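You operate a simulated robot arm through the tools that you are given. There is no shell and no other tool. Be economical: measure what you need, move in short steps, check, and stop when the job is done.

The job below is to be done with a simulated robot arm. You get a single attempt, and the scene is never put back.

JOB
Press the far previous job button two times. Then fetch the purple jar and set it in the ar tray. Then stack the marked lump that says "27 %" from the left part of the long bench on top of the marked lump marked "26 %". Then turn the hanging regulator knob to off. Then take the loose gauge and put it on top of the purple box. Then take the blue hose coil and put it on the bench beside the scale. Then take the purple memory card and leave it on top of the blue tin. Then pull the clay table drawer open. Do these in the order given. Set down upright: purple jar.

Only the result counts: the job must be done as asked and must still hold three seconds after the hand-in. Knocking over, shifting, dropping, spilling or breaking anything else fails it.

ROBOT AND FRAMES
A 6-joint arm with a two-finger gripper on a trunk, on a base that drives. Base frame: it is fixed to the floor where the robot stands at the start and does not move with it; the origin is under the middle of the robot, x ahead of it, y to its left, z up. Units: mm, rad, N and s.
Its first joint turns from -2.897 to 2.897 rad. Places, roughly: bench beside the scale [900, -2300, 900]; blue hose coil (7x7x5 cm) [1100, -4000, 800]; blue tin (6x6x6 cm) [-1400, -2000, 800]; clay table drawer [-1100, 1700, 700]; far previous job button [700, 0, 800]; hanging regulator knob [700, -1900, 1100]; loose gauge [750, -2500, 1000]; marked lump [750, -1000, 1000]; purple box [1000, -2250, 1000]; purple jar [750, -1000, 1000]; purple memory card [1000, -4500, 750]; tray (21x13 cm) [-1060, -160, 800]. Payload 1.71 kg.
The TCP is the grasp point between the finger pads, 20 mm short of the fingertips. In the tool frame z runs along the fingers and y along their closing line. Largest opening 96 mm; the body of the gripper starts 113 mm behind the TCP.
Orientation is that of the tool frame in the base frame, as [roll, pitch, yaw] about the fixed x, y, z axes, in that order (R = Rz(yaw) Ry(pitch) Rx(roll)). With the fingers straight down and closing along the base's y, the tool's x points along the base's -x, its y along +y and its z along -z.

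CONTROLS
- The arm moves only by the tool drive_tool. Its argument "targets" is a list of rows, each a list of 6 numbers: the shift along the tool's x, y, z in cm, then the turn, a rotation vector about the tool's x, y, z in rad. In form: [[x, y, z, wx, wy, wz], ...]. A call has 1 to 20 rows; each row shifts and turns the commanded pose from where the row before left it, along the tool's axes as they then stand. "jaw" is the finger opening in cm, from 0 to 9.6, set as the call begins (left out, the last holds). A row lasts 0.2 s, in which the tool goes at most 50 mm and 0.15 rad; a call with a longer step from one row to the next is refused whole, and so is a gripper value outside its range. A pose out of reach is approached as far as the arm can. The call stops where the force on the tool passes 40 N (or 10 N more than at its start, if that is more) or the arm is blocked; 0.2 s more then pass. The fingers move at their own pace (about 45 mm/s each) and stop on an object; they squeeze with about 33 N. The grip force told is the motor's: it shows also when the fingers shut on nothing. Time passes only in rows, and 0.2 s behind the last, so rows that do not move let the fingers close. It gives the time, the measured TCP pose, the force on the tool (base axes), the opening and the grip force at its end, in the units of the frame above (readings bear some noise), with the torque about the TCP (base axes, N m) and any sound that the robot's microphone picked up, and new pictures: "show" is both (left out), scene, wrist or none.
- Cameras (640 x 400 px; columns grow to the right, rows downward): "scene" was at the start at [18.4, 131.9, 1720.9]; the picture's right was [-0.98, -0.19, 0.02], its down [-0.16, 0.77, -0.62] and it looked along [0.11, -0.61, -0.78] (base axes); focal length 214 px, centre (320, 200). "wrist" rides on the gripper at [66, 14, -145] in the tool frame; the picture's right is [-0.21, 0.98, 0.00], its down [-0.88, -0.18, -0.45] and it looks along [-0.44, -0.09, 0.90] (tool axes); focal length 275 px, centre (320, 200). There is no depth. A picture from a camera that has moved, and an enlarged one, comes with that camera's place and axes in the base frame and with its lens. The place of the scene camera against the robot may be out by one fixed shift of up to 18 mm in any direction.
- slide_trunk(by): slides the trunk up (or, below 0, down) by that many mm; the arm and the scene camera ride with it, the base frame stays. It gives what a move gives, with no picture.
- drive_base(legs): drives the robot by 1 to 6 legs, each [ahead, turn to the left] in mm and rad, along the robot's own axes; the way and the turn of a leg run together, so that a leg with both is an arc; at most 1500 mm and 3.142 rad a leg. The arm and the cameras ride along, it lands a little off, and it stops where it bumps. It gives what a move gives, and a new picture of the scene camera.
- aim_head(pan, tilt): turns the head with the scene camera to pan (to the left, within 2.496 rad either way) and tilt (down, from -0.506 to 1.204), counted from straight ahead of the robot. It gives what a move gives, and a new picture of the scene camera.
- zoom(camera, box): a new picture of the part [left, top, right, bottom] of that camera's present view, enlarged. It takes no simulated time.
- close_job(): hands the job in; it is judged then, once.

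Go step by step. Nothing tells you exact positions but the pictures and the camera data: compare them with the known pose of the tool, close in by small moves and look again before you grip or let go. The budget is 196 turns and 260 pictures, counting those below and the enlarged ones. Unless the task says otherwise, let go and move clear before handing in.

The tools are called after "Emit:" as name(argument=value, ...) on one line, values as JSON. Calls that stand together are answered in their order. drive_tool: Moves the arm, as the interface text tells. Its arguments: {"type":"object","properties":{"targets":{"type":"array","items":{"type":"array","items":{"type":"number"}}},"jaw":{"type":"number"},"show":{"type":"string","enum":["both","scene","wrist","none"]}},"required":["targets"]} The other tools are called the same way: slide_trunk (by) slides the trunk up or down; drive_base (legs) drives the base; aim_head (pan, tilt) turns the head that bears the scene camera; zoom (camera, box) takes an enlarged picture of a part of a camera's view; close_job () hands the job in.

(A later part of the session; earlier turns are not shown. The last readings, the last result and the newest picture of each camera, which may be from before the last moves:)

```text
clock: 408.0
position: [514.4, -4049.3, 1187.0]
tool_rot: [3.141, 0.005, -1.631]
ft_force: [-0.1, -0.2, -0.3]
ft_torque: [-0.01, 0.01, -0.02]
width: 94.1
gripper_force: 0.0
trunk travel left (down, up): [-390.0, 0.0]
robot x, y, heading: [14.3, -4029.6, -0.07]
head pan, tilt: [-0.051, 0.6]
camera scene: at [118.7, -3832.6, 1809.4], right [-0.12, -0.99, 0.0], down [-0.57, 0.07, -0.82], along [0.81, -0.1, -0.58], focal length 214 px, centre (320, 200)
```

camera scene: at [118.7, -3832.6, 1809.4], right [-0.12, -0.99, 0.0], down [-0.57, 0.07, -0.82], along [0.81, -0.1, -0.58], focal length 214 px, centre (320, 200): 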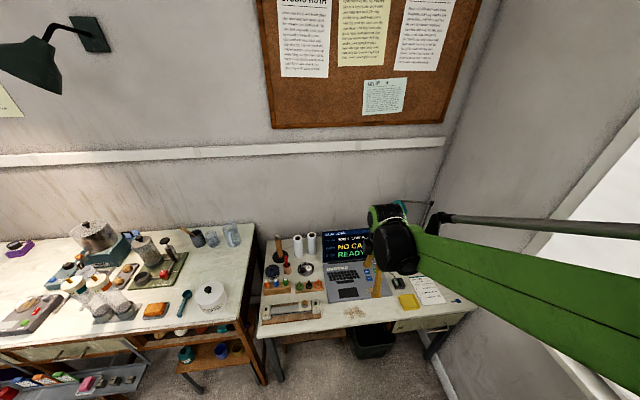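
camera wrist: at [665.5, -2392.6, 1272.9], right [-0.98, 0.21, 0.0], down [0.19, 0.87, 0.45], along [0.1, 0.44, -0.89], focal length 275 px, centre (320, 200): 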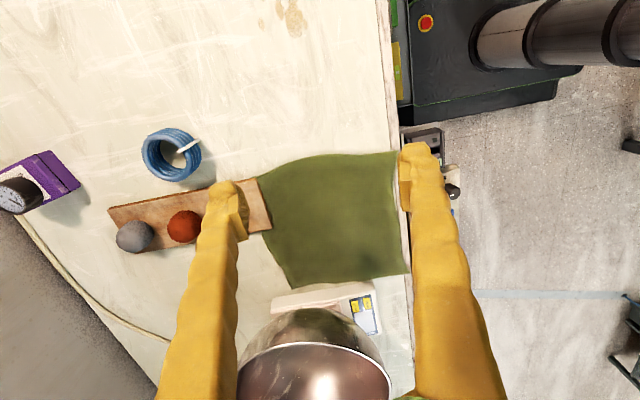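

I'll edge closer to the rack: to about [200, -4115].

Emit:
drive_base(legs=[[60, 0], [0, -0.5], [150, 0], [0, 0.55]])

Emit:
drive_tool(targets=[[4, -2.8, 0, 0, 0, 0], [4, -2.8, 0, 0, 0, 0], [4, -2.8, 0, 0, 0, 0], [4, -2.8, 0, 0, 0, 0], [4, -2.8, 0, 0, 0, 0], [4, -2.8, 0, 0, 0, 0], [4, -2.8, 0, 0, 0, 0], [4, 0, 0, 0, 0, 0], [0, 0, 0, 0, 0, 0]], show="wrist")

```text
clock: 414.6
position: [678.7, -4109.0, 1195.1]
tool_rot: [-3.124, 0.003, -1.581]
ft_force: [0.0, 0.4, 0.4]
ft_torque: [0.02, -0.07, 0.0]
width: 94.2
gripper_force: 0.0
trunk travel left (down, up): [-390.0, 0.0]
robot x, y, heading: [194.4, -4113.7, -0.019]
head pan, tilt: [-0.051, 0.6]
camera scene: at [287.5, -3914.7, 1809.7], right [-0.07, -1.0, 0.0], down [-0.57, 0.04, -0.82], along [0.82, -0.06, -0.57], focal length 214 px, centre (320, 200)
```

scene: 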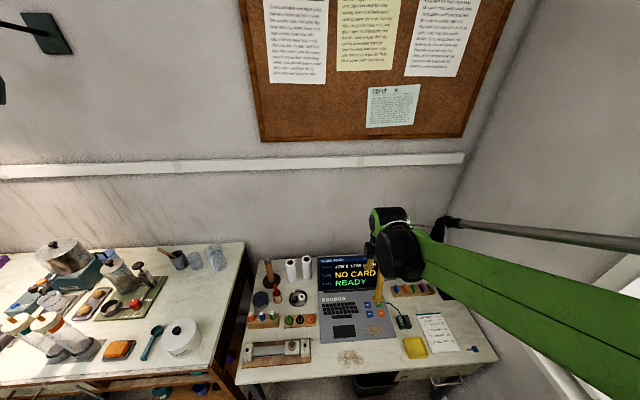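

```text
clock: 416.6
position: [857.3, -4431.0, 1203.7]
tool_rot: [-3.114, 0.004, -1.581]
ft_force: [0.3, 0.0, -0.3]
ft_torque: [0.02, -0.01, 0.01]
width: 93.7
gripper_force: 0.1
trunk travel left (down, up): [-390.0, 0.0]
robot x, y, heading: [196.6, -4117.6, -0.021]
head pan, tilt: [-0.051, 0.6]
camera wrist: at [837.9, -4498.3, 1349.0], right [-0.98, 0.22, -0.03], down [0.18, 0.87, 0.46], along [0.12, 0.44, -0.89], focal length 275 px, centre (320, 200)
```

wrist: 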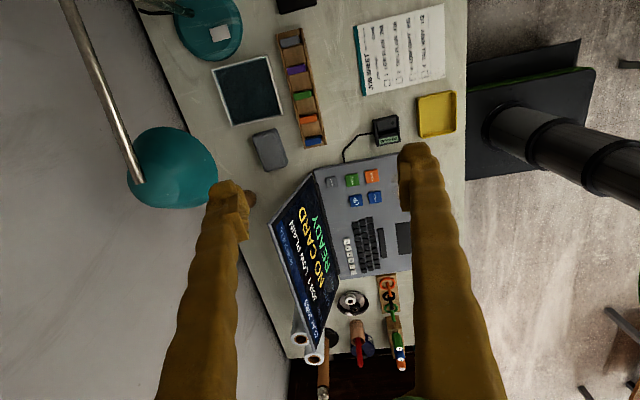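

The rack runs along y; each card's faces point along y, so closing along x grips a card by its edges. Purple is near [898, -4497]. Moving over it and lowering to z 960.

Emit:
drive_tool(targets=[[3.2, -2.0, 0, -0.027, 0, 0], [3.2, -2.0, 0, 0, 0, 0], [0, 0, 4.8, 0, 0, 0], [0, 0, 4.8, 0, 0, 0], [0, 0, 4.8, 0, 0, 0], [0, 0, 4.8, 0, 0, 0], [0, 0, 4.8, 0, 0, 0], [0, 0, 0, 0, 0, 0], [0, 0, 0, 0, 0, 0]], jaw=7, show="none")

Emit:
zoom(camera="wrist", box=[200, 40, 440, 220])

```text
clock: 418.6
position: [899.1, -4494.0, 968.1]
tool_rot: [-3.141, 0.005, -1.582]
ft_force: [-0.7, 0.4, 0.3]
ft_torque: [-0.02, 0.0, -0.01]
width: 70.1
gripper_force: 0.1
trunk travel left (down, up): [-390.0, 0.0]
robot x, y, heading: [199.8, -4116.8, -0.026]
head pan, tilt: [-0.051, 0.6]
```

```text
2.22 times, centred on (320, 130) of wrist
camera zoom: at [883.4, -4560.4, 1112.6], right [-0.98, 0.22, 0.0], down [0.19, 0.87, 0.45], along [0.1, 0.44, -0.89], focal length 612 px, centre (320, 356)
```

zoom: 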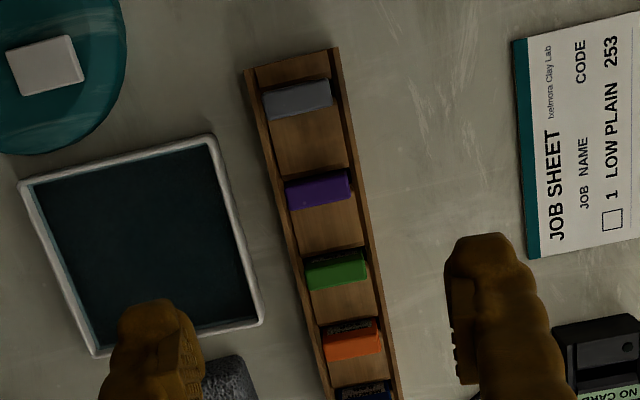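

Purple card top near [899, -4498]. Lowering to z 805 for a close look.

Emit:
drive_tool(targets=[[0.4, 0, 3, 0, 0, 0], [0, 0, 4, 0, 0, 0], [0, 0, 4, 0, 0, 0], [0, 0, 4, 0, 0, 0], [0, 0, 1.3, 0, 0, 0], [0, 0, 0, 0, 0, 0]], jaw=6, show="none")

Emit:
zoom(camera="wrist", box=[220, 80, 420, 230])

```text
clock: 420.0
position: [899.3, -4496.7, 803.4]
tool_rot: [-3.14, 0.005, -1.582]
ft_force: [0.5, 0.1, 0.3]
ft_torque: [-0.01, -0.02, -0.01]
width: 59.8
gripper_force: 0.1
trunk travel left (down, up): [-390.0, 0.0]
robot x, y, heading: [197.7, -4113.2, -0.019]
head pan, tilt: [-0.051, 0.6]
```

```text
2.67 times, centred on (320, 155) of wrist
camera zoom: at [883.4, -4563.3, 947.6], right [-0.98, 0.22, 0.0], down [0.19, 0.87, 0.45], along [0.1, 0.44, -0.89], focal length 734 px, centre (320, 320)
```

zoom: 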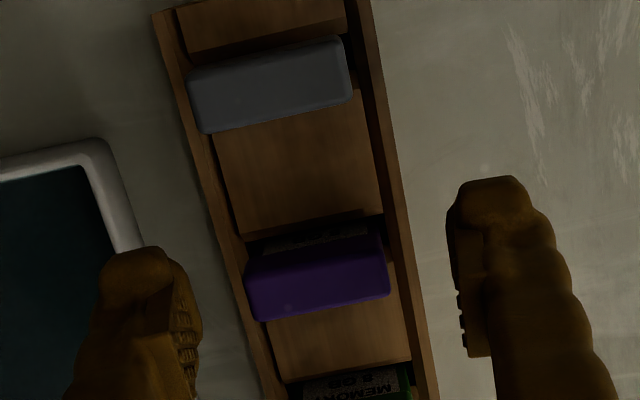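

The card is a sturdy 33 x 12 mm cartridge with its top near z 803. Lowering 7 mm, closing on its edges.

Emit:
drive_tool(targets=[[0.3, 0, 0.7, 0, 0, 0], [0, 0, 0, 0, 0, 0]], show="none")

Emit:
drive_tool(targets=[[0, 0, 0, 0, 0, 0], [0, 0, 0, 0, 0, 0], [0, 0, 0, 0, 0, 0], [0, 0, 0, 0, 0, 0]], jaw=2, show="none")

Emit:
zoom(camera="wrist", box=[220, 80, 420, 230])

```text
clock: 420.6
position: [898.2, -4499.6, 795.1]
tool_rot: [-3.138, 0.005, -1.582]
ft_force: [1.5, -0.9, -0.6]
ft_torque: [0.04, 0.01, -0.04]
width: 60.0
gripper_force: 0.1
trunk travel left (down, up): [-390.0, 0.0]
robot x, y, heading: [194.4, -4119.3, -0.023]
head pan, tilt: [-0.051, 0.6]
```

```text
clock: 421.6
position: [898.9, -4499.2, 797.0]
tool_rot: [-3.141, 0.005, -1.582]
ft_force: [0.7, 0.6, 0.6]
ft_torque: [-0.01, 0.02, 0.0]
width: 30.9
gripper_force: 33.7
trunk travel left (down, up): [-390.0, 0.0]
robot x, y, heading: [198.7, -4110.5, -0.02]
head pan, tilt: [-0.051, 0.6]
```

```text
2.67 times, centred on (320, 155) of wrist
camera zoom: at [883.2, -4566.4, 940.8], right [-0.98, 0.22, 0.0], down [0.19, 0.87, 0.45], along [0.1, 0.44, -0.89], focal length 734 px, centre (320, 320)
```

zoom: 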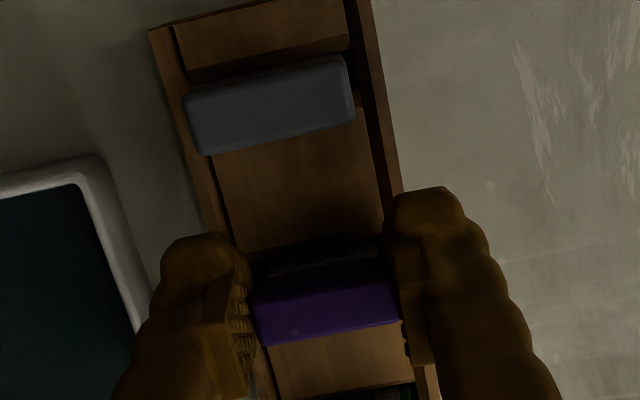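

Gripped (30.9 mm). Lifting straight up, then back over my side.

Emit:
drive_tool(targets=[[0, 0, -1, 0, 0, 0], [0, 0, -2, 0, 0, 0], [0, 0, -3, 0, 0, 0], [0, 0, -4, 0, 0, 0], [0, 0, -4.5, 0, 0, 0], [0, 0, -4.5, 0, 0, 0], [0, 0, -4.5, 0, 0, 0], [0, 0, -4.5, 0, 0, 0], [0, 0, -4.5, 0, 0, 0], [-3, 3, -2, 0, 0, 0], [-3, 3.5, 0, 0, 0, 0], [-3, 3.5, 0, 0, 0, 0], [-3, 3.5, 0, 0, 0, 0], [-3, 3.5, 0, 0, 0, 0], [-3, 3.5, 0, 0, 0, 0], [-3, 3.5, 0, 0, 0, 0], [0, 0, 0, 0, 0, 0]], show="wrist")

```text
clock: 425.2
position: [660.2, -4286.3, 1140.6]
tool_rot: [-3.138, 0.004, -1.58]
ft_force: [-0.8, 0.3, -0.2]
ft_torque: [-0.05, -0.04, -0.02]
width: 30.8
gripper_force: 33.0
trunk travel left (down, up): [-390.0, 0.0]
robot x, y, heading: [196.7, -4115.6, -0.022]
head pan, tilt: [-0.051, 0.6]
camera wrist: at [644.2, -4353.3, 1285.7], right [-0.98, 0.22, 0.0], down [0.19, 0.87, 0.45], along [0.1, 0.44, -0.89], focal length 275 px, centre (320, 200)
```

wrist: 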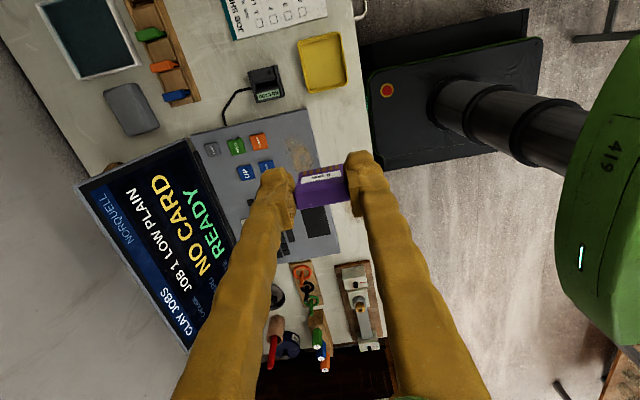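

The card is held. From an earlier view, the blue tin stands near [-1410, -2060]. I'll drive up the room and turn to face that way.

Emit:
drive_base(legs=[[-90, 0], [0, 1.643], [1060, 0], [1055, 0], [0, 1.52]])

```text
clock: 452.2
position: [-411.9, -1822.3, 1140.8]
tool_rot: [3.141, 0.004, 1.547]
ft_force: [-0.3, -0.5, -0.6]
ft_torque: [0.04, 0.02, -0.02]
width: 30.7
gripper_force: 33.0
trunk travel left (down, up): [-390.0, 0.0]
robot x, y, heading: [48.3, -2001.0, 3.107]
head pan, tilt: [-0.051, 0.6]
camera scene: at [-37.5, -2204.8, 1809.4], right [0.08, 1.0, 0.0], down [0.58, -0.05, -0.82], along [-0.81, 0.07, -0.58], focal length 214 px, centre (320, 200)
```

scene: 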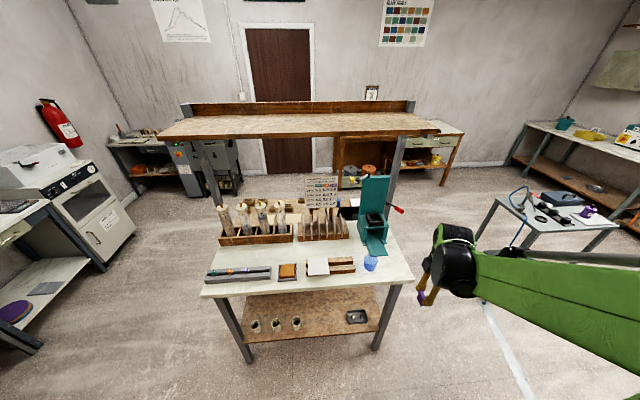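

That cup is not it: the tin at [-1400, -2000] is on the lower side table behind this workbench. I'll go round by the north side and face it.

Emit:
drive_base(legs=[[0, -0.936], [970, 0], [0, 0.97], [870, 0], [0, 1.571]])

```text
clock: 477.9
position: [-1544.8, -1626.6, 1146.1]
tool_rot: [-3.126, 0.005, 3.115]
ft_force: [-0.1, -0.2, 0.2]
ft_torque: [0.0, -0.01, 0.0]
width: 30.5
gripper_force: 33.4
trunk travel left (down, up): [-390.0, 0.0]
robot x, y, heading: [-1372.7, -1184.4, -1.606]
head pan, tilt: [-0.051, 0.6]
camera scene: at [-1161.9, -1279.9, 1809.4], right [-1.0, 0.09, 0.0], down [0.05, 0.58, -0.82], along [-0.07, -0.81, -0.58], focal length 214 px, centre (320, 200)
```

scene: 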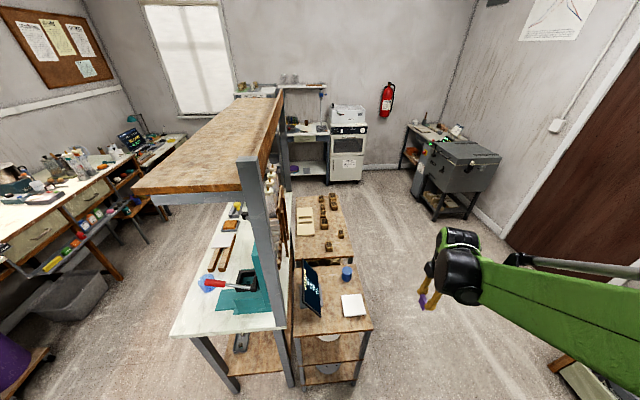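

The blue tin is on the side table near [-1370, -1975]. Carrying the card over it.

Emit:
drive_tool(targets=[[-2.05, -3.75, 0, 0, 0, 0], [-2.05, -3.75, 0, 0, 0, 0], [-2.05, -3.75, 0, 0, 0, 0], [-2.05, -3.75, 0, 0, 0, 0], [-2.05, -3.75, 0, 0, 0, 0], [-2.05, -3.75, 0, 0, 0, 0], [-2.05, -3.75, 0, 0, 0, 0], [-2.05, -3.75, 0, 0, 0, 0], [-2.05, -3.75, 2, 0, 0, 0], [0, 0, 4, 0, 0, 0], [0, 0, 4, 0, 0, 0], [0, 0, 0, 0, 0, 0], [0, 0, 0, 0, 0, 0]], show="wrist")

```text
clock: 480.7
position: [-1368.8, -1953.3, 1067.2]
tool_rot: [-3.11, 0.006, 3.116]
ft_force: [-0.7, 0.5, 0.6]
ft_torque: [-0.04, 0.03, -0.01]
width: 30.8
gripper_force: 32.8
trunk travel left (down, up): [-390.0, 0.0]
robot x, y, heading: [-1373.3, -1185.1, -1.608]
head pan, tilt: [-0.051, 0.6]
camera wrist: at [-1434.8, -1933.7, 1212.1], right [0.23, 0.97, -0.03], down [0.87, -0.19, 0.45], along [0.44, -0.13, -0.89], focal length 275 px, centre (320, 200)
```

wrist: 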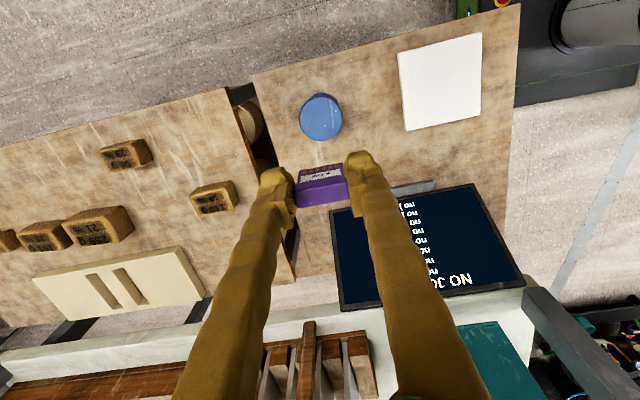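

The tin's top is near [-1366, -1960, 820]. Straightening and lowering to z 905 for a check.

Emit:
drive_tool(targets=[[-0.3, -0.7, 2, -0.031, 0, 0], [0, 0, 4, 0, 0, 0], [0, 0, 4, 0, 0, 0], [0, 0, 4, 0, 0, 0], [0, 0, 2, 0, 0, 0], [0, 0, 0, 0, 0, 0], [0, 0, 0, 0, 0, 0]], show="none")

Emit:
zoom(camera="scene", box=[310, 220, 390, 290])

Emit:
zoom(camera="wrist", box=[220, 60, 420, 240])

```text
clock: 482.0
position: [-1365.8, -1945.8, 923.0]
tool_rot: [-3.124, 0.004, 3.116]
ft_force: [0.7, 0.7, 0.2]
ft_torque: [-0.08, -0.01, 0.01]
width: 30.6
gripper_force: 33.3
trunk travel left (down, up): [-390.0, 0.0]
robot x, y, heading: [-1373.9, -1186.4, -1.608]
head pan, tilt: [-0.051, 0.6]
stopped in row 6: the force on the tool passed its limit at 54 N (the readings are from after the stop); the commanded pose is now the measured one
```

```text
5.71 times, centred on (350, 255) of scene
camera zoom: at [-1161.8, -1276.9, 1809.6], right [-1.0, 0.09, 0.0], down [0.05, 0.57, -0.82], along [-0.07, -0.81, -0.58], focal length 1226 px, centre (149, -114)
```

zoom: 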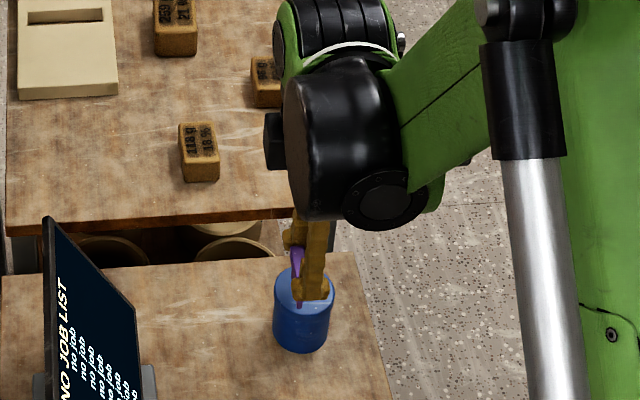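

```text
2.22 times, centred on (320, 150) of wrist
camera zoom: at [-1431.6, -1927.6, 1067.4], right [0.23, 0.97, -0.02], down [0.87, -0.2, 0.45], along [0.44, -0.12, -0.89], focal length 612 px, centre (320, 311)
```

zoom: 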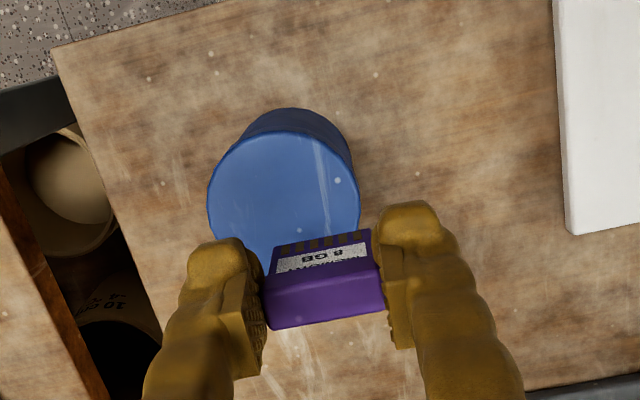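

The tin is taller than I took it: its top is near z 877, centre [-1376, -1956], and the card touched it early, so the arm recoiled. I'll recentre and lower gently to contact.

Emit:
drive_tool(targets=[[1.0, -1.1, 0, -0.017, 0, 0], [0, 0, 0.7, 0, 0, 0], [0, 0, 0.4, 0, 0, 0], [0, 0, 0, 0, 0, 0]], show="none")

Emit:
zoom(camera="wrist", box=[220, 60, 420, 240])

```text
clock: 483.0
position: [-1373.8, -1958.1, 909.9]
tool_rot: [3.141, 0.004, 3.117]
ft_force: [-2.0, -2.7, 20.8]
ft_torque: [-0.08, -0.05, -0.02]
width: 30.7
gripper_force: 32.5
trunk travel left (down, up): [-390.0, 0.0]
robot x, y, heading: [-1368.9, -1181.7, -1.607]
head pan, tilt: [-0.051, 0.6]
```

```text
2.22 times, centred on (320, 150) of wrist
camera zoom: at [-1442.1, -1943.3, 1055.1], right [0.23, 0.97, 0.0], down [0.87, -0.21, 0.45], along [0.44, -0.1, -0.89], focal length 612 px, centre (320, 311)
```

zoom: 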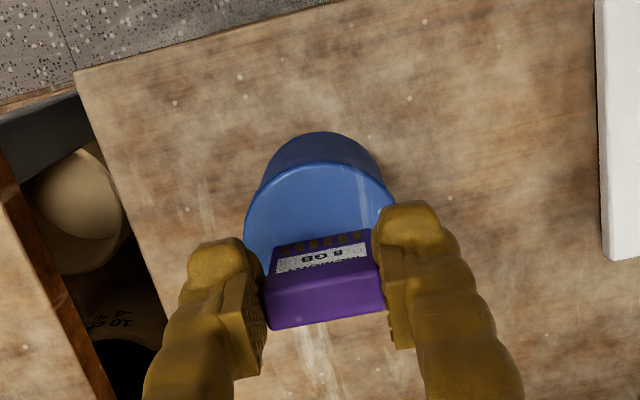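

The card's lower edge rests on the middle of the tin's top. Opening gently and rising.

Emit:
drive_tool(targets=[[0, 0, -0.05, 0, 0, 0], [0, 0, 0, 0, 0, 0]], show="none")

Emit:
drive_tool(targets=[[0, 0, 0, 0, 0, 0], [0, 0, 0, 0, 0, 0], [0, 0, 0, 0, 0, 0]], jaw=5.5, show="none")

Emit:
drive_tool(targets=[[0, 0, -1, 0, 0, 0], [0, 0, -2, 0, 0, 0], [0, 0, -4, 0, 0, 0], [0, 0, -4.5, 0, 0, 0], [0, 0, -4.5, 0, 0, 0], [0, 0, -4.5, 0, 0, 0], [0, 0, 0, 0, 0, 0]], show="wrist")

```text
clock: 483.6
position: [-1374.4, -1958.4, 909.6]
tool_rot: [3.139, 0.006, 3.116]
ft_force: [-0.5, 0.2, 14.4]
ft_torque: [0.09, -0.07, 0.0]
width: 30.7
gripper_force: 33.4
trunk travel left (down, up): [-390.0, 0.0]
robot x, y, heading: [-1373.4, -1182.3, -1.607]
head pan, tilt: [-0.051, 0.6]
```

```text
clock: 484.4
position: [-1376.8, -1960.0, 909.9]
tool_rot: [3.14, 0.004, 3.115]
ft_force: [-0.5, -0.1, 0.2]
ft_torque: [0.0, 0.01, -0.02]
width: 54.9
gripper_force: 0.2
trunk travel left (down, up): [-390.0, 0.0]
robot x, y, heading: [-1370.9, -1182.6, -1.61]
head pan, tilt: [-0.051, 0.6]
```

```text
clock: 486.0
position: [-1377.6, -1956.7, 1115.2]
tool_rot: [3.139, 0.005, 3.116]
ft_force: [-0.7, 0.8, -0.1]
ft_torque: [-0.02, 0.03, -0.02]
width: 55.1
gripper_force: 0.1
trunk travel left (down, up): [-390.0, 0.0]
robot x, y, heading: [-1370.6, -1179.3, -1.608]
head pan, tilt: [-0.051, 0.6]
camera wrist: at [-1444.3, -1942.5, 1260.2], right [0.23, 0.97, 0.0], down [0.87, -0.21, 0.45], along [0.44, -0.1, -0.89], focal length 275 px, centre (320, 200)
```

wrist: 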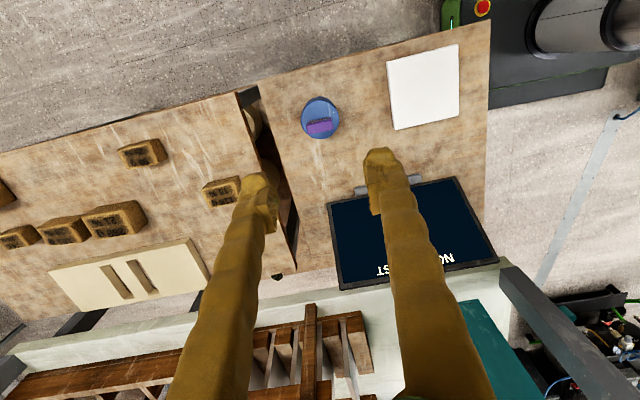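

The purple card stands on the tin. Last, the clay-table drawer near [-1116, 1565], on the bench by the sink. I'll draw the arm in and drive round.

Emit:
drive_tool(targets=[[0, 4.5, -1.5, 0, 0, 0], [0, 4.5, -1.5, 0, 0, 0], [0, 4.5, -1.5, 0, 0, 0], [0, 4.5, 0, 0, 0, 0], [0, 4.5, 0, 0, 0, 0], [0, 4.0, 0, 0, 0, 0], [0, 0, 0, 0, 0, 0]], show="none")

Emit:
drive_base(legs=[[0, 1.607], [950, 0], [0, 1.571], [1200, 0], [700, 0], [0, 1.571]])

```text
clock: 487.6
position: [-1369.1, -1695.2, 1158.2]
tool_rot: [3.14, 0.004, 3.115]
ft_force: [-0.6, -0.3, -0.2]
ft_torque: [0.03, 0.03, 0.0]
width: 55.0
gripper_force: 0.0
trunk travel left (down, up): [-390.0, 0.0]
robot x, y, heading: [-1370.8, -1182.5, -1.6]
head pan, tilt: [-0.051, 0.6]
```

```text
clock: 524.8
position: [-980.8, 677.6, 1159.5]
tool_rot: [3.137, 0.005, 1.631]
ft_force: [-0.3, 0.5, 0.0]
ft_torque: [0.01, 0.0, -0.01]
width: 55.1
gripper_force: 0.0
trunk travel left (down, up): [-390.0, 0.0]
robot x, y, heading: [-467.7, 724.9, -3.088]
head pan, tilt: [-0.051, 0.6]
camera scene: at [-537.4, 513.1, 1809.4], right [0.0, 1.0, 0.0], down [0.58, 0.0, -0.82], along [-0.82, 0.0, -0.58], focal length 214 px, centre (320, 200)
```

scene: 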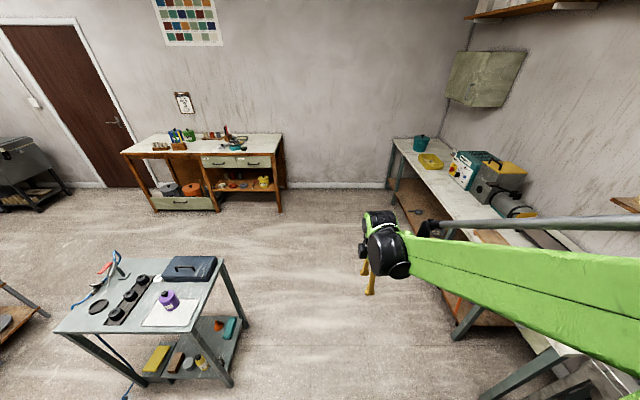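

The jar stands fine in the tray. Continuing to the drawer.

Emit:
drive_base(legs=[[640, 0], [0, -1.624]])

```text
clock: 535.5
position: [-1162.8, 1186.5, 1165.6]
tool_rot: [-3.128, 0.005, 0.046]
ft_force: [-0.3, -0.2, -0.5]
ft_torque: [0.01, -0.02, -0.02]
width: 55.1
gripper_force: 0.0
trunk travel left (down, up): [-390.0, 0.0]
robot x, y, heading: [-1125.7, 689.2, 1.612]
head pan, tilt: [-0.051, 0.6]
camera scene: at [-1326.4, 766.1, 1809.4], right [1.0, -0.01, 0.0], down [-0.01, -0.58, -0.82], along [0.01, 0.82, -0.58], focal length 214 px, centre (320, 200)
```

scene: 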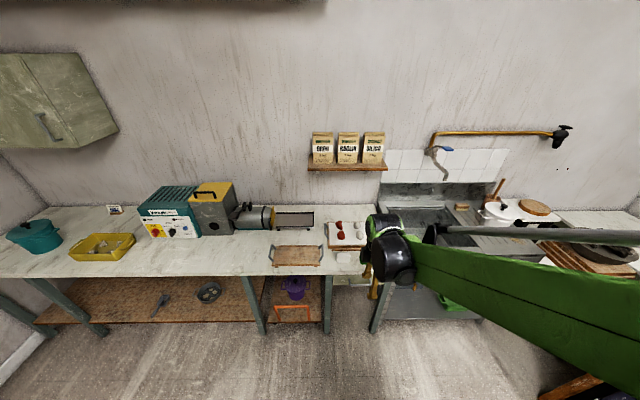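

The drawer front is hidden behind my hand. I'll turn the hand to point forward (closing vertically), shift it left, lower the trunk, and look.

Emit:
drive_tool(targets=[[-2.5, 0, 0, 0.142, 0, 0], [-2.5, 0, 0, 0.143, 0, 0], [-2.5, 0, 0, 0.143, 0, 0], [-2.5, 0, 0, 0.143, 0, 0], [-2.5, 0, 0, 0.143, 0, 0], [-2.5, 0, 0, 0.143, 0, 0], [-2.5, 0, 0, 0.143, 0, 0], [-2.5, 0, 0, 0.143, 0, 0], [0, 0, 0, 0.143, 0, 0], [0, 0, 0, 0.143, 0, 0], [0, 0, 0, 0.143, 0, 0], [0, 0, 0, 0, 0, 0]], jaw=7, show="none")

Emit:
slide_trunk(by=-340)

Emit:
zoom(camera="scene", box=[240, 190, 480, 370])

```text
clock: 538.1
position: [-1376.3, 1174.4, 1268.1]
tool_rot: [-1.547, 0.007, 0.048]
ft_force: [0.3, -0.8, -0.3]
ft_torque: [-0.01, 0.03, 0.01]
width: 70.3
gripper_force: 0.0
out of reach, approached as far as the arm can: row 9, 10, 11
trunk travel left (down, up): [-390.0, 0.0]
robot x, y, heading: [-1125.6, 691.3, 1.609]
head pan, tilt: [-0.051, 0.6]
```

```text
clock: 541.5
position: [-1376.7, 1172.7, 928.7]
tool_rot: [-1.546, 0.005, 0.046]
ft_force: [-0.5, 0.3, -0.1]
ft_torque: [-0.01, 0.01, 0.01]
width: 70.0
gripper_force: 0.1
trunk travel left (down, up): [-50.0, 340.0]
robot x, y, heading: [-1127.2, 690.9, 1.606]
head pan, tilt: [-0.051, 0.6]
```

```text
2.22 times, centred on (360, 280) of scene
camera zoom: at [-1326.3, 760.7, 1469.5], right [1.0, -0.01, 0.0], down [-0.01, -0.58, -0.82], along [0.01, 0.82, -0.58], focal length 477 px, centre (231, 22)
```

zoom: 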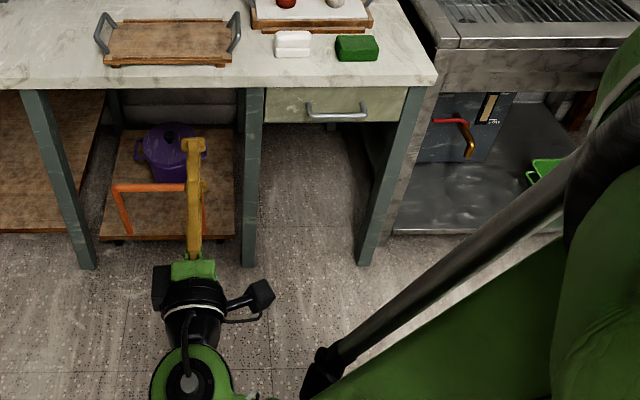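

The handle is visible: about [-1100, 1437, 715]. I'll bring the hand in front of it and look with the wrist camera.

Emit:
drive_tool(targets=[[4.6, 0, 0, 0, 0, 0], [4.6, 0, 0, 0, 0, 0], [4.6, 0, 0, 0, 0, 0], [4.6, 0, 0, 0, 0, 0], [4.6, 0, 0, 0, 0, 0], [4.6, 0, 0, 0, 0, 0], [0, 4.3, 1, 0, 0, 0], [0, 4.3, 1, 0, 0, 0], [0, 4.3, 2, 0, 0, 0], [0, 4.3, 2, 0, 0, 0], [0, 4.2, 2, 0, 0, 0], [0, 0, 4, 0, 0, 0], [0, 0, 0, 0, 0, 0]], show="wrist")

Emit:
zoom(camera="scene", box=[300, 190, 460, 310])

```text
clock: 544.3
position: [-1155.0, 1305.0, 932.4]
tool_rot: [-1.549, 0.005, 0.046]
ft_force: [-0.4, -0.2, 0.5]
ft_torque: [0.0, 0.02, 0.01]
width: 70.1
gripper_force: 0.1
out of reach, approached as far as the arm can: row 1, 2, 5, 6, 7, 8, 9, 10, 11
trunk travel left (down, up): [-50.0, 340.0]
robot x, y, heading: [-1126.3, 691.7, 1.611]
head pan, tilt: [-0.051, 0.6]
camera wrist: at [-1084.8, 1163.0, 914.5], right [-0.21, 0.01, -0.98], down [-0.85, -0.49, 0.18], along [-0.47, 0.87, 0.11], focal length 275 px, centre (320, 200)
```

wrist: 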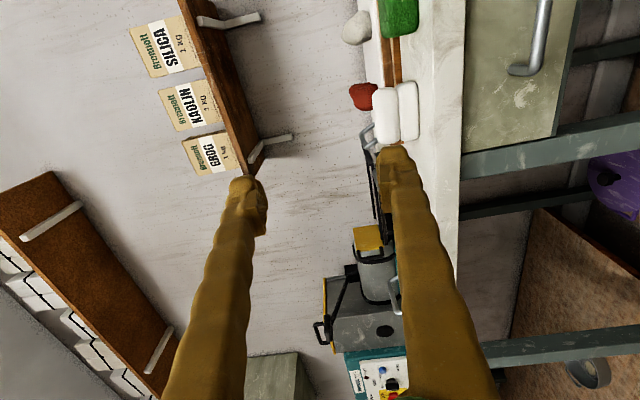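

```text
3.33 times, centred on (380, 250) of scene
camera zoom: at [-1326.2, 760.8, 1469.4], right [1.0, -0.01, 0.0], down [-0.01, -0.58, -0.82], along [0.01, 0.82, -0.58], focal length 715 px, centre (120, 33)
```

zoom: 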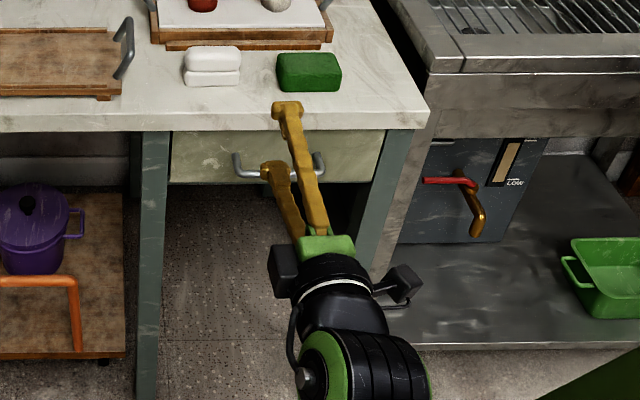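

Too close for a low reach. The handle triangulates to about [-1105, 1468, 716]; I'll back the base 280 mm and try again.

Emit:
drive_base(legs=[[-280, 0]])

Emit:
drive_tool(targets=[[0, 4.5, 1, 0, 0, 0], [0, 4.5, 1, 0, 0, 0], [0, 4.5, 1, 0, 0, 0], [0, 4.5, 1, 0, 0, 0], [0, 2.0, 4, 0, 0, 0], [1, 0, 4, 0, 0, 0], [1, 0, 4, 0, 0, 0], [1, 0, 4, 0, 0, 0], [0, 0, 4, 0, 0, 0], [0, 0, 4, 0, 0, 0], [0, 0, 0, 0, 0, 0]], show="wrist")

```text
clock: 546.8
position: [-1146.1, 1023.5, 932.4]
tool_rot: [-1.549, 0.006, 0.044]
ft_force: [0.3, -0.1, -0.8]
ft_torque: [-0.01, 0.01, -0.04]
width: 70.0
gripper_force: 0.0
trunk travel left (down, up): [-50.0, 340.0]
robot x, y, heading: [-1114.8, 413.2, 1.614]
head pan, tilt: [-0.051, 0.6]
camera scene: at [-1315.5, 479.7, 1469.4], right [1.0, -0.01, 0.0], down [-0.01, -0.58, -0.82], along [0.01, 0.82, -0.58], focal length 214 px, centre (320, 200)
```

scene: 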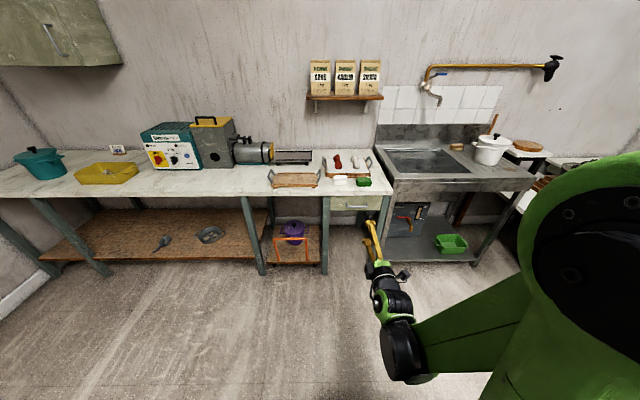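

```text
clock: 549.1
position: [-1155.2, 1347.7, 885.9]
tool_rot: [-1.534, 0.005, 0.035]
ft_force: [0.0, 0.3, 0.0]
ft_torque: [0.01, -0.01, 0.0]
width: 69.9
gripper_force: 0.1
out of reach, approached as far as the arm can: row 1, 2, 3, 4, 6, 7, 8
trunk travel left (down, up): [-50.0, 340.0]
robot x, y, heading: [-1109.6, 410.1, 1.609]
head pan, tilt: [-0.051, 0.6]
camera wrist: at [-1086.5, 1205.6, 866.6], right [-0.21, 0.03, -0.98], down [-0.86, -0.48, 0.17], along [-0.47, 0.88, 0.13], focal length 275 px, centre (320, 200)
```

wrist: 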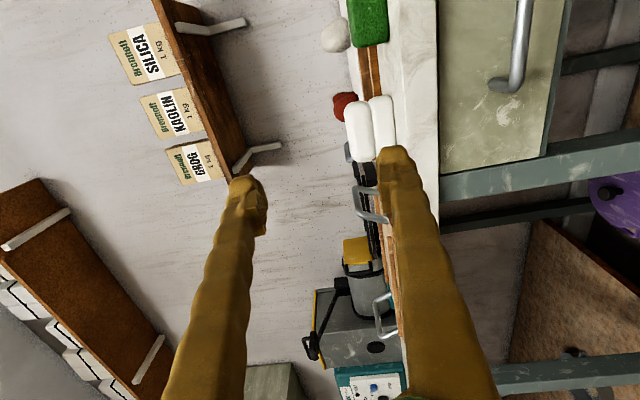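

Now far enough out; lowering towards the handle's height and 45 mm right.

Emit:
drive_tool(targets=[[1.5, 4, 0, 0, 0, 0], [1.5, 4, 0, 0, 0, 0], [1.5, 4, 0, 0, 0, 0], [0, 4, 0, 0, 0, 0], [0, 0, 0, 0, 0, 0]], show="wrist")

```text
clock: 550.4
position: [-1152.2, 1352.7, 724.8]
tool_rot: [-1.537, 0.005, 0.029]
ft_force: [-0.4, -0.5, -0.1]
ft_torque: [-0.01, -0.03, -0.03]
width: 70.0
gripper_force: 0.1
out of reach, approached as far as the arm can: row 1, 2, 3, 4
trunk travel left (down, up): [-50.0, 340.0]
robot x, y, heading: [-1114.2, 410.7, 1.612]
head pan, tilt: [-0.051, 0.6]
camera wrist: at [-1083.2, 1208.9, 706.2], right [-0.21, 0.03, -0.98], down [-0.86, -0.48, 0.17], along [-0.46, 0.88, 0.13], focal length 275 px, centre (320, 200)
```

wrist: 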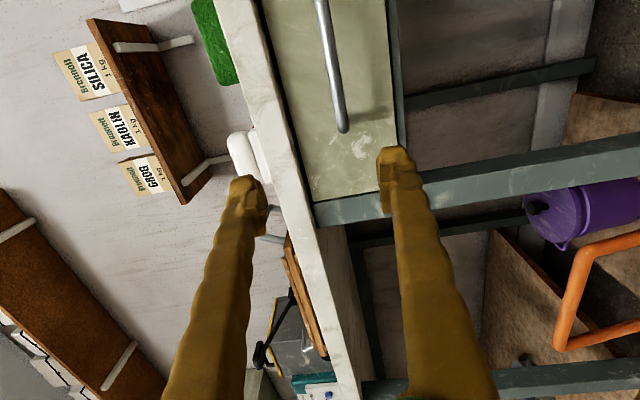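

The bar runs x -1145 … -1050 at z ≈ 708; sideways arm motion is at a limit, so I'll turn the base 0.045 rad right to bring the hand to the bar's middle.

Emit:
drive_base(legs=[[0, -0.045]])

Emit:
drive_tool(targets=[[0, 0.8, 0, 0, 0, 0], [0, 0.8, 1, 0, 0, 0], [0, 0, 2, 0, 0, 0], [0, 0, 0, 0, 0, 0]], show="wrist")

```text
clock: 551.2
position: [-1109.6, 1352.2, 725.2]
tool_rot: [-1.534, 0.004, -0.014]
ft_force: [-0.5, -0.1, -0.2]
ft_torque: [-0.01, 0.02, 0.03]
width: 69.8
gripper_force: 0.1
trunk travel left (down, up): [-50.0, 340.0]
robot x, y, heading: [-1116.6, 408.4, 1.56]
head pan, tilt: [-0.051, 0.6]
camera scene: at [-1312.0, 489.4, 1469.4], right [1.0, -0.06, 0.0], down [-0.03, -0.58, -0.82], along [0.05, 0.81, -0.58], focal length 214 px, centre (320, 200)
```

scene: 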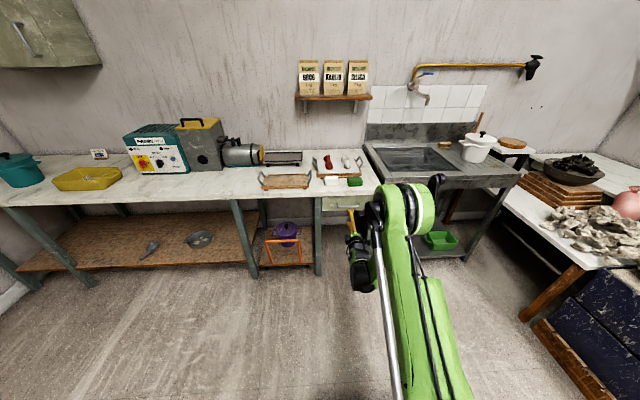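

```text
clock: 552.2
position: [-1111.0, 1373.7, 723.7]
tool_rot: [-1.523, 0.005, -0.017]
ft_force: [-0.1, -0.5, 0.2]
ft_torque: [-0.02, 0.0, -0.01]
width: 70.1
gripper_force: 0.1
trunk travel left (down, up): [-50.0, 340.0]
robot x, y, heading: [-1114.0, 407.6, 1.565]
head pan, tilt: [-0.051, 0.6]
camera wrist: at [-1048.0, 1227.8, 703.2], right [-0.21, 0.05, -0.98], down [-0.88, -0.44, 0.17], along [-0.42, 0.9, 0.14], focal length 275 px, centre (320, 200)
```

wrist: 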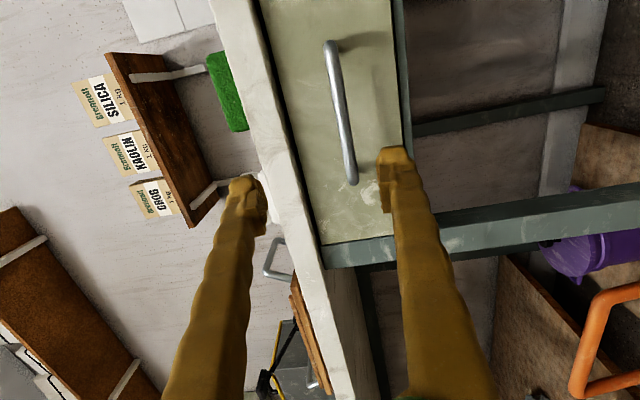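

The bar is centred at about [-1090, 1468, 707]; the upper finger must stay below the bench top (underside about 744). I'll drop the trunk 17 mm, narrow the jaw to 40 mm, and advance a little.

Emit:
slide_trunk(by=-18)

Emit:
drive_tool(targets=[[0.8, 0, 0, 0, 0, 0], [0, 0, 1.5, 0, 0, 0], [0, 0, 1.5, 0, 0, 0], [0, 0, 0, 0, 0, 0]], jaw=4.2, show="wrist")

```text
clock: 552.9
position: [-1110.3, 1373.8, 706.2]
tool_rot: [-1.521, 0.005, -0.017]
ft_force: [-0.3, -0.2, -0.5]
ft_torque: [-0.02, 0.0, -0.05]
width: 69.8
gripper_force: 0.0
trunk travel left (down, up): [-32.0, 358.0]
robot x, y, heading: [-1113.6, 407.1, 1.563]
head pan, tilt: [-0.051, 0.6]
```

```text
clock: 553.9
position: [-1102.3, 1402.9, 707.3]
tool_rot: [-1.523, 0.006, -0.027]
ft_force: [0.2, -0.2, -0.9]
ft_torque: [0.03, 0.01, 0.0]
width: 41.7
gripper_force: 0.1
trunk travel left (down, up): [-32.0, 358.0]
robot x, y, heading: [-1112.0, 411.5, 1.567]
head pan, tilt: [-0.051, 0.6]
camera wrist: at [-1041.4, 1257.5, 686.7], right [-0.21, 0.05, -0.98], down [-0.89, -0.43, 0.17], along [-0.41, 0.9, 0.14], focal length 275 px, centre (320, 200)
```

wrist: 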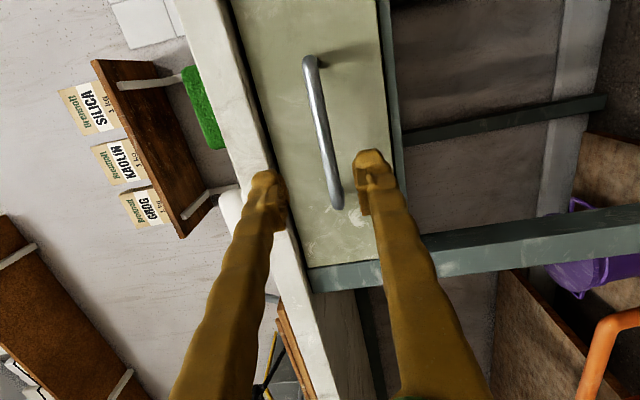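

Aligned. Narrowing to 32 mm, lowering 4 mm, and advancing slowly under the bench edge towards the bar.

Emit:
drive_tool(targets=[[0, 0.4, 0, 0, 0, 0], [0, 0, 1, 0, 0, 0], [0, 0, 1, 0, 0, 0], [0, 0, 1, 0, 0, 0], [0, 0, 0.8, 0, 0, 0], [0, 0, 0, 0, 0, 0]], jaw=3.2, show="wrist")

```text
clock: 555.3
position: [-1101.3, 1442.3, 706.5]
tool_rot: [-1.524, 0.006, -0.024]
ft_force: [0.8, 0.3, 0.5]
ft_torque: [0.02, -0.02, 0.01]
width: 32.0
gripper_force: 0.0
trunk travel left (down, up): [-32.0, 358.0]
robot x, y, heading: [-1113.4, 409.0, 1.567]
head pan, tilt: [-0.051, 0.6]
camera wrist: at [-1040.9, 1295.6, 684.8], right [-0.21, 0.05, -0.98], down [-0.89, -0.43, 0.17], along [-0.41, 0.9, 0.14], focal length 275 px, centre (320, 200)
```

wrist: 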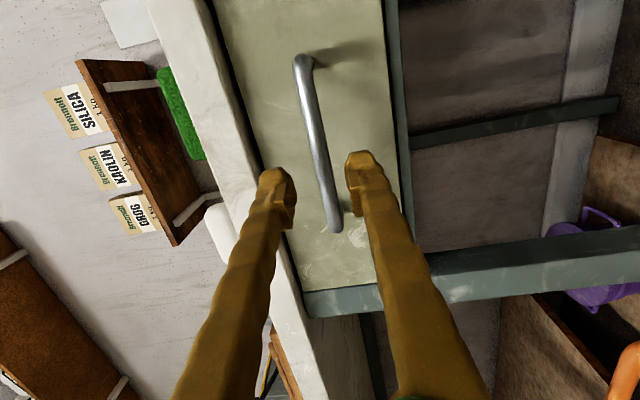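

Still 30 mm to the bar (y ≈ 1475). Advancing slowly and closing on it.

Emit:
drive_tool(targets=[[0, 0, 1, 0, 0, 0], [0, 0, 1, 0, 0, 0], [0, 0, 0.8, 0, 0, 0], [0, 0, 0, 0, 0, 0]], show="none")

Emit:
drive_tool(targets=[[0, 0, 0, 0, 0, 0], [0, 0, 0, 0, 0, 0], [0, 0, 0, 0, 0, 0]], jaw=0.3, show="wrist")

```text
clock: 556.3
position: [-1101.6, 1469.2, 706.5]
tool_rot: [-1.523, 0.004, -0.024]
ft_force: [0.3, -0.9, -0.5]
ft_torque: [-0.01, 0.01, 0.0]
width: 32.1
gripper_force: 0.0
trunk travel left (down, up): [-32.0, 358.0]
robot x, y, heading: [-1114.5, 412.9, 1.566]
head pan, tilt: [-0.051, 0.6]
```

```text
clock: 557.1
position: [-1100.8, 1468.9, 706.1]
tool_rot: [-1.526, 0.005, -0.023]
ft_force: [0.4, -5.9, -15.9]
ft_torque: [-0.22, -0.11, 0.0]
width: 13.1
gripper_force: 8.2
trunk travel left (down, up): [-32.0, 358.0]
robot x, y, heading: [-1114.1, 413.0, 1.563]
head pan, tilt: [-0.051, 0.6]
camera wrist: at [-1040.6, 1323.5, 685.1], right [-0.21, 0.05, -0.98], down [-0.89, -0.43, 0.17], along [-0.41, 0.9, 0.14], focal length 275 px, centre (320, 200)
```

wrist: 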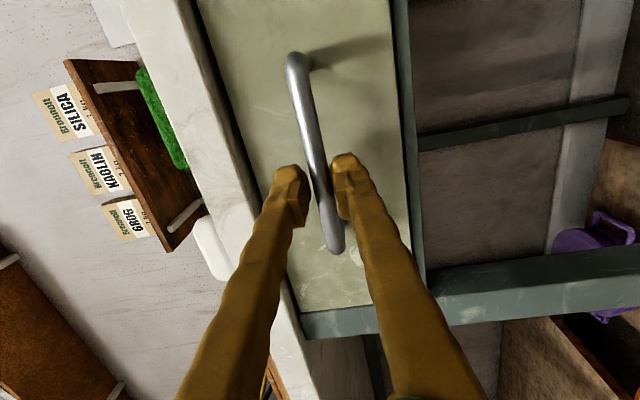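

The bar is between the fingers, a touch low. Shifting 2 mm down and 5 mm ahead, keeping the jaw closing.

Emit:
drive_tool(targets=[[0, 0.15, 0.3, 0, 0, 0], [0, 0.1, 0.2, 0, 0, 0], [0, 0, 0, 0, 0, 0], [0, 0, 0, 0, 0, 0]], show="none")

```text
clock: 558.1
position: [-1101.0, 1475.1, 705.1]
tool_rot: [-1.525, 0.005, -0.026]
ft_force: [0.5, 0.6, -1.8]
ft_torque: [0.02, -0.06, -0.01]
width: 7.6
gripper_force: 33.4
trunk travel left (down, up): [-32.0, 358.0]
robot x, y, heading: [-1113.0, 410.6, 1.561]
head pan, tilt: [-0.051, 0.6]
```

Gripped (7.6 mm bar). Pulling back with the arm.

Emit:
drive_tool(targets=[[0, 0, -0.6, 0, 0, 0], [0, 0, -1, 0, 0, 0], [0, 0, -1.2, 0, 0, 0], [0, 0, -1.2, 0, 0, 0], [0, 0, -1.2, 0, 0, 0], [0, 0, 0, 0, 0, 0]], show="wrist")

```text
clock: 559.5
position: [-1102.0, 1420.8, 703.3]
tool_rot: [-1.52, 0.008, -0.027]
ft_force: [9.3, 1.0, 28.0]
ft_torque: [0.2, -0.18, -0.18]
width: 7.7
gripper_force: 35.3
trunk travel left (down, up): [-32.0, 358.0]
robot x, y, heading: [-1113.8, 412.8, 1.565]
head pan, tilt: [-0.051, 0.6]
camera wrist: at [-1040.4, 1274.5, 683.3], right [-0.21, 0.05, -0.98], down [-0.89, -0.43, 0.17], along [-0.41, 0.9, 0.14], focal length 275 px, centre (320, 200)
```

wrist: 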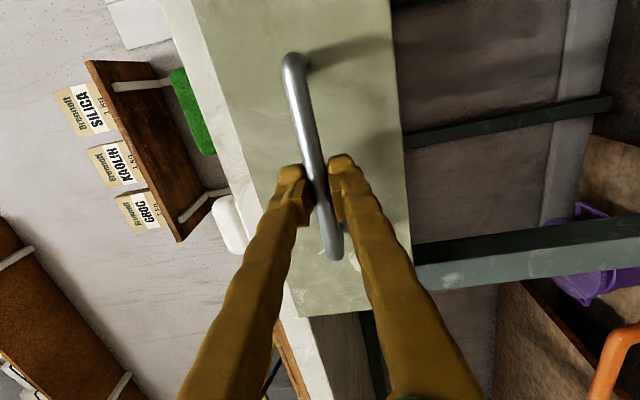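

The drawer is sliding out. Correcting a slight downward drift and pulling on.

Emit:
drive_tool(targets=[[0, -0.15, -0.5, 0, 0, 0], [0, -0.06, -1.2, 0, 0, 0], [0, -0.06, -1.2, 0, 0, 0], [0, -0.06, -1.2, 0, 0, 0], [0, -0.06, -1.2, 0, 0, 0], [0, -0.06, -1.2, 0, 0, 0], [0, 0, 0, 0, 0, 0]], show="none")

Emit:
drive_tool(targets=[[0, -0.06, -1.2, 0, 0, 0], [0, -0.06, -1.2, 0, 0, 0], [0, -0.06, -1.2, 0, 0, 0], [0, -0.06, -1.2, 0, 0, 0], [0, 0, 0, 0, 0, 0]], show="wrist")

```text
clock: 561.1
position: [-1101.8, 1357.1, 704.3]
tool_rot: [-1.52, 0.007, -0.026]
ft_force: [31.6, 1.0, 14.7]
ft_torque: [0.1, -0.13, -0.24]
width: 7.6
gripper_force: 35.3
trunk travel left (down, up): [-32.0, 358.0]
robot x, y, heading: [-1116.7, 409.5, 1.561]
head pan, tilt: [-0.051, 0.6]
```

```text
clock: 562.3
position: [-1103.4, 1313.1, 705.0]
tool_rot: [-1.526, 0.008, -0.024]
ft_force: [31.4, -1.3, -8.5]
ft_torque: [-0.04, -0.1, -0.12]
width: 7.3
gripper_force: 34.9
out of reach, approached as far as the arm can: row 4
trunk travel left (down, up): [-32.0, 358.0]
robot x, y, heading: [-1112.9, 407.0, 1.564]
head pan, tilt: [-0.051, 0.6]
camera wrist: at [-1041.8, 1166.9, 684.2], right [-0.21, 0.05, -0.98], down [-0.89, -0.43, 0.17], along [-0.41, 0.9, 0.13], focal length 275 px, centre (320, 200)
```

wrist: 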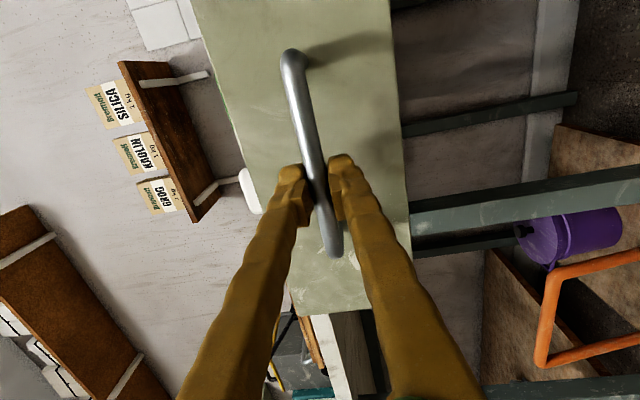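

The drawer is 160 mm out. The arm is at its near limit, so I'll draw it a further 100 mm by backing the base.

Emit:
drive_base(legs=[[-100, 0]])

```text
clock: 563.6
position: [-1103.2, 1213.8, 705.1]
tool_rot: [-1.526, 0.007, -0.022]
ft_force: [30.3, 0.4, -22.0]
ft_torque: [-0.14, -0.17, -0.23]
width: 7.4
gripper_force: 35.3
trunk travel left (down, up): [-32.0, 358.0]
robot x, y, heading: [-1115.0, 309.9, 1.564]
head pan, tilt: [-0.051, 0.6]
camera scene: at [-1311.3, 390.8, 1451.5], right [1.0, -0.06, 0.0], down [-0.03, -0.58, -0.82], along [0.05, 0.81, -0.58], focal length 214 px, centre (320, 200)
```

scene: 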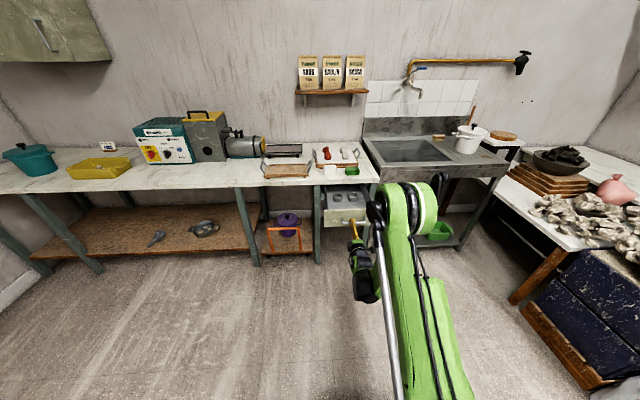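

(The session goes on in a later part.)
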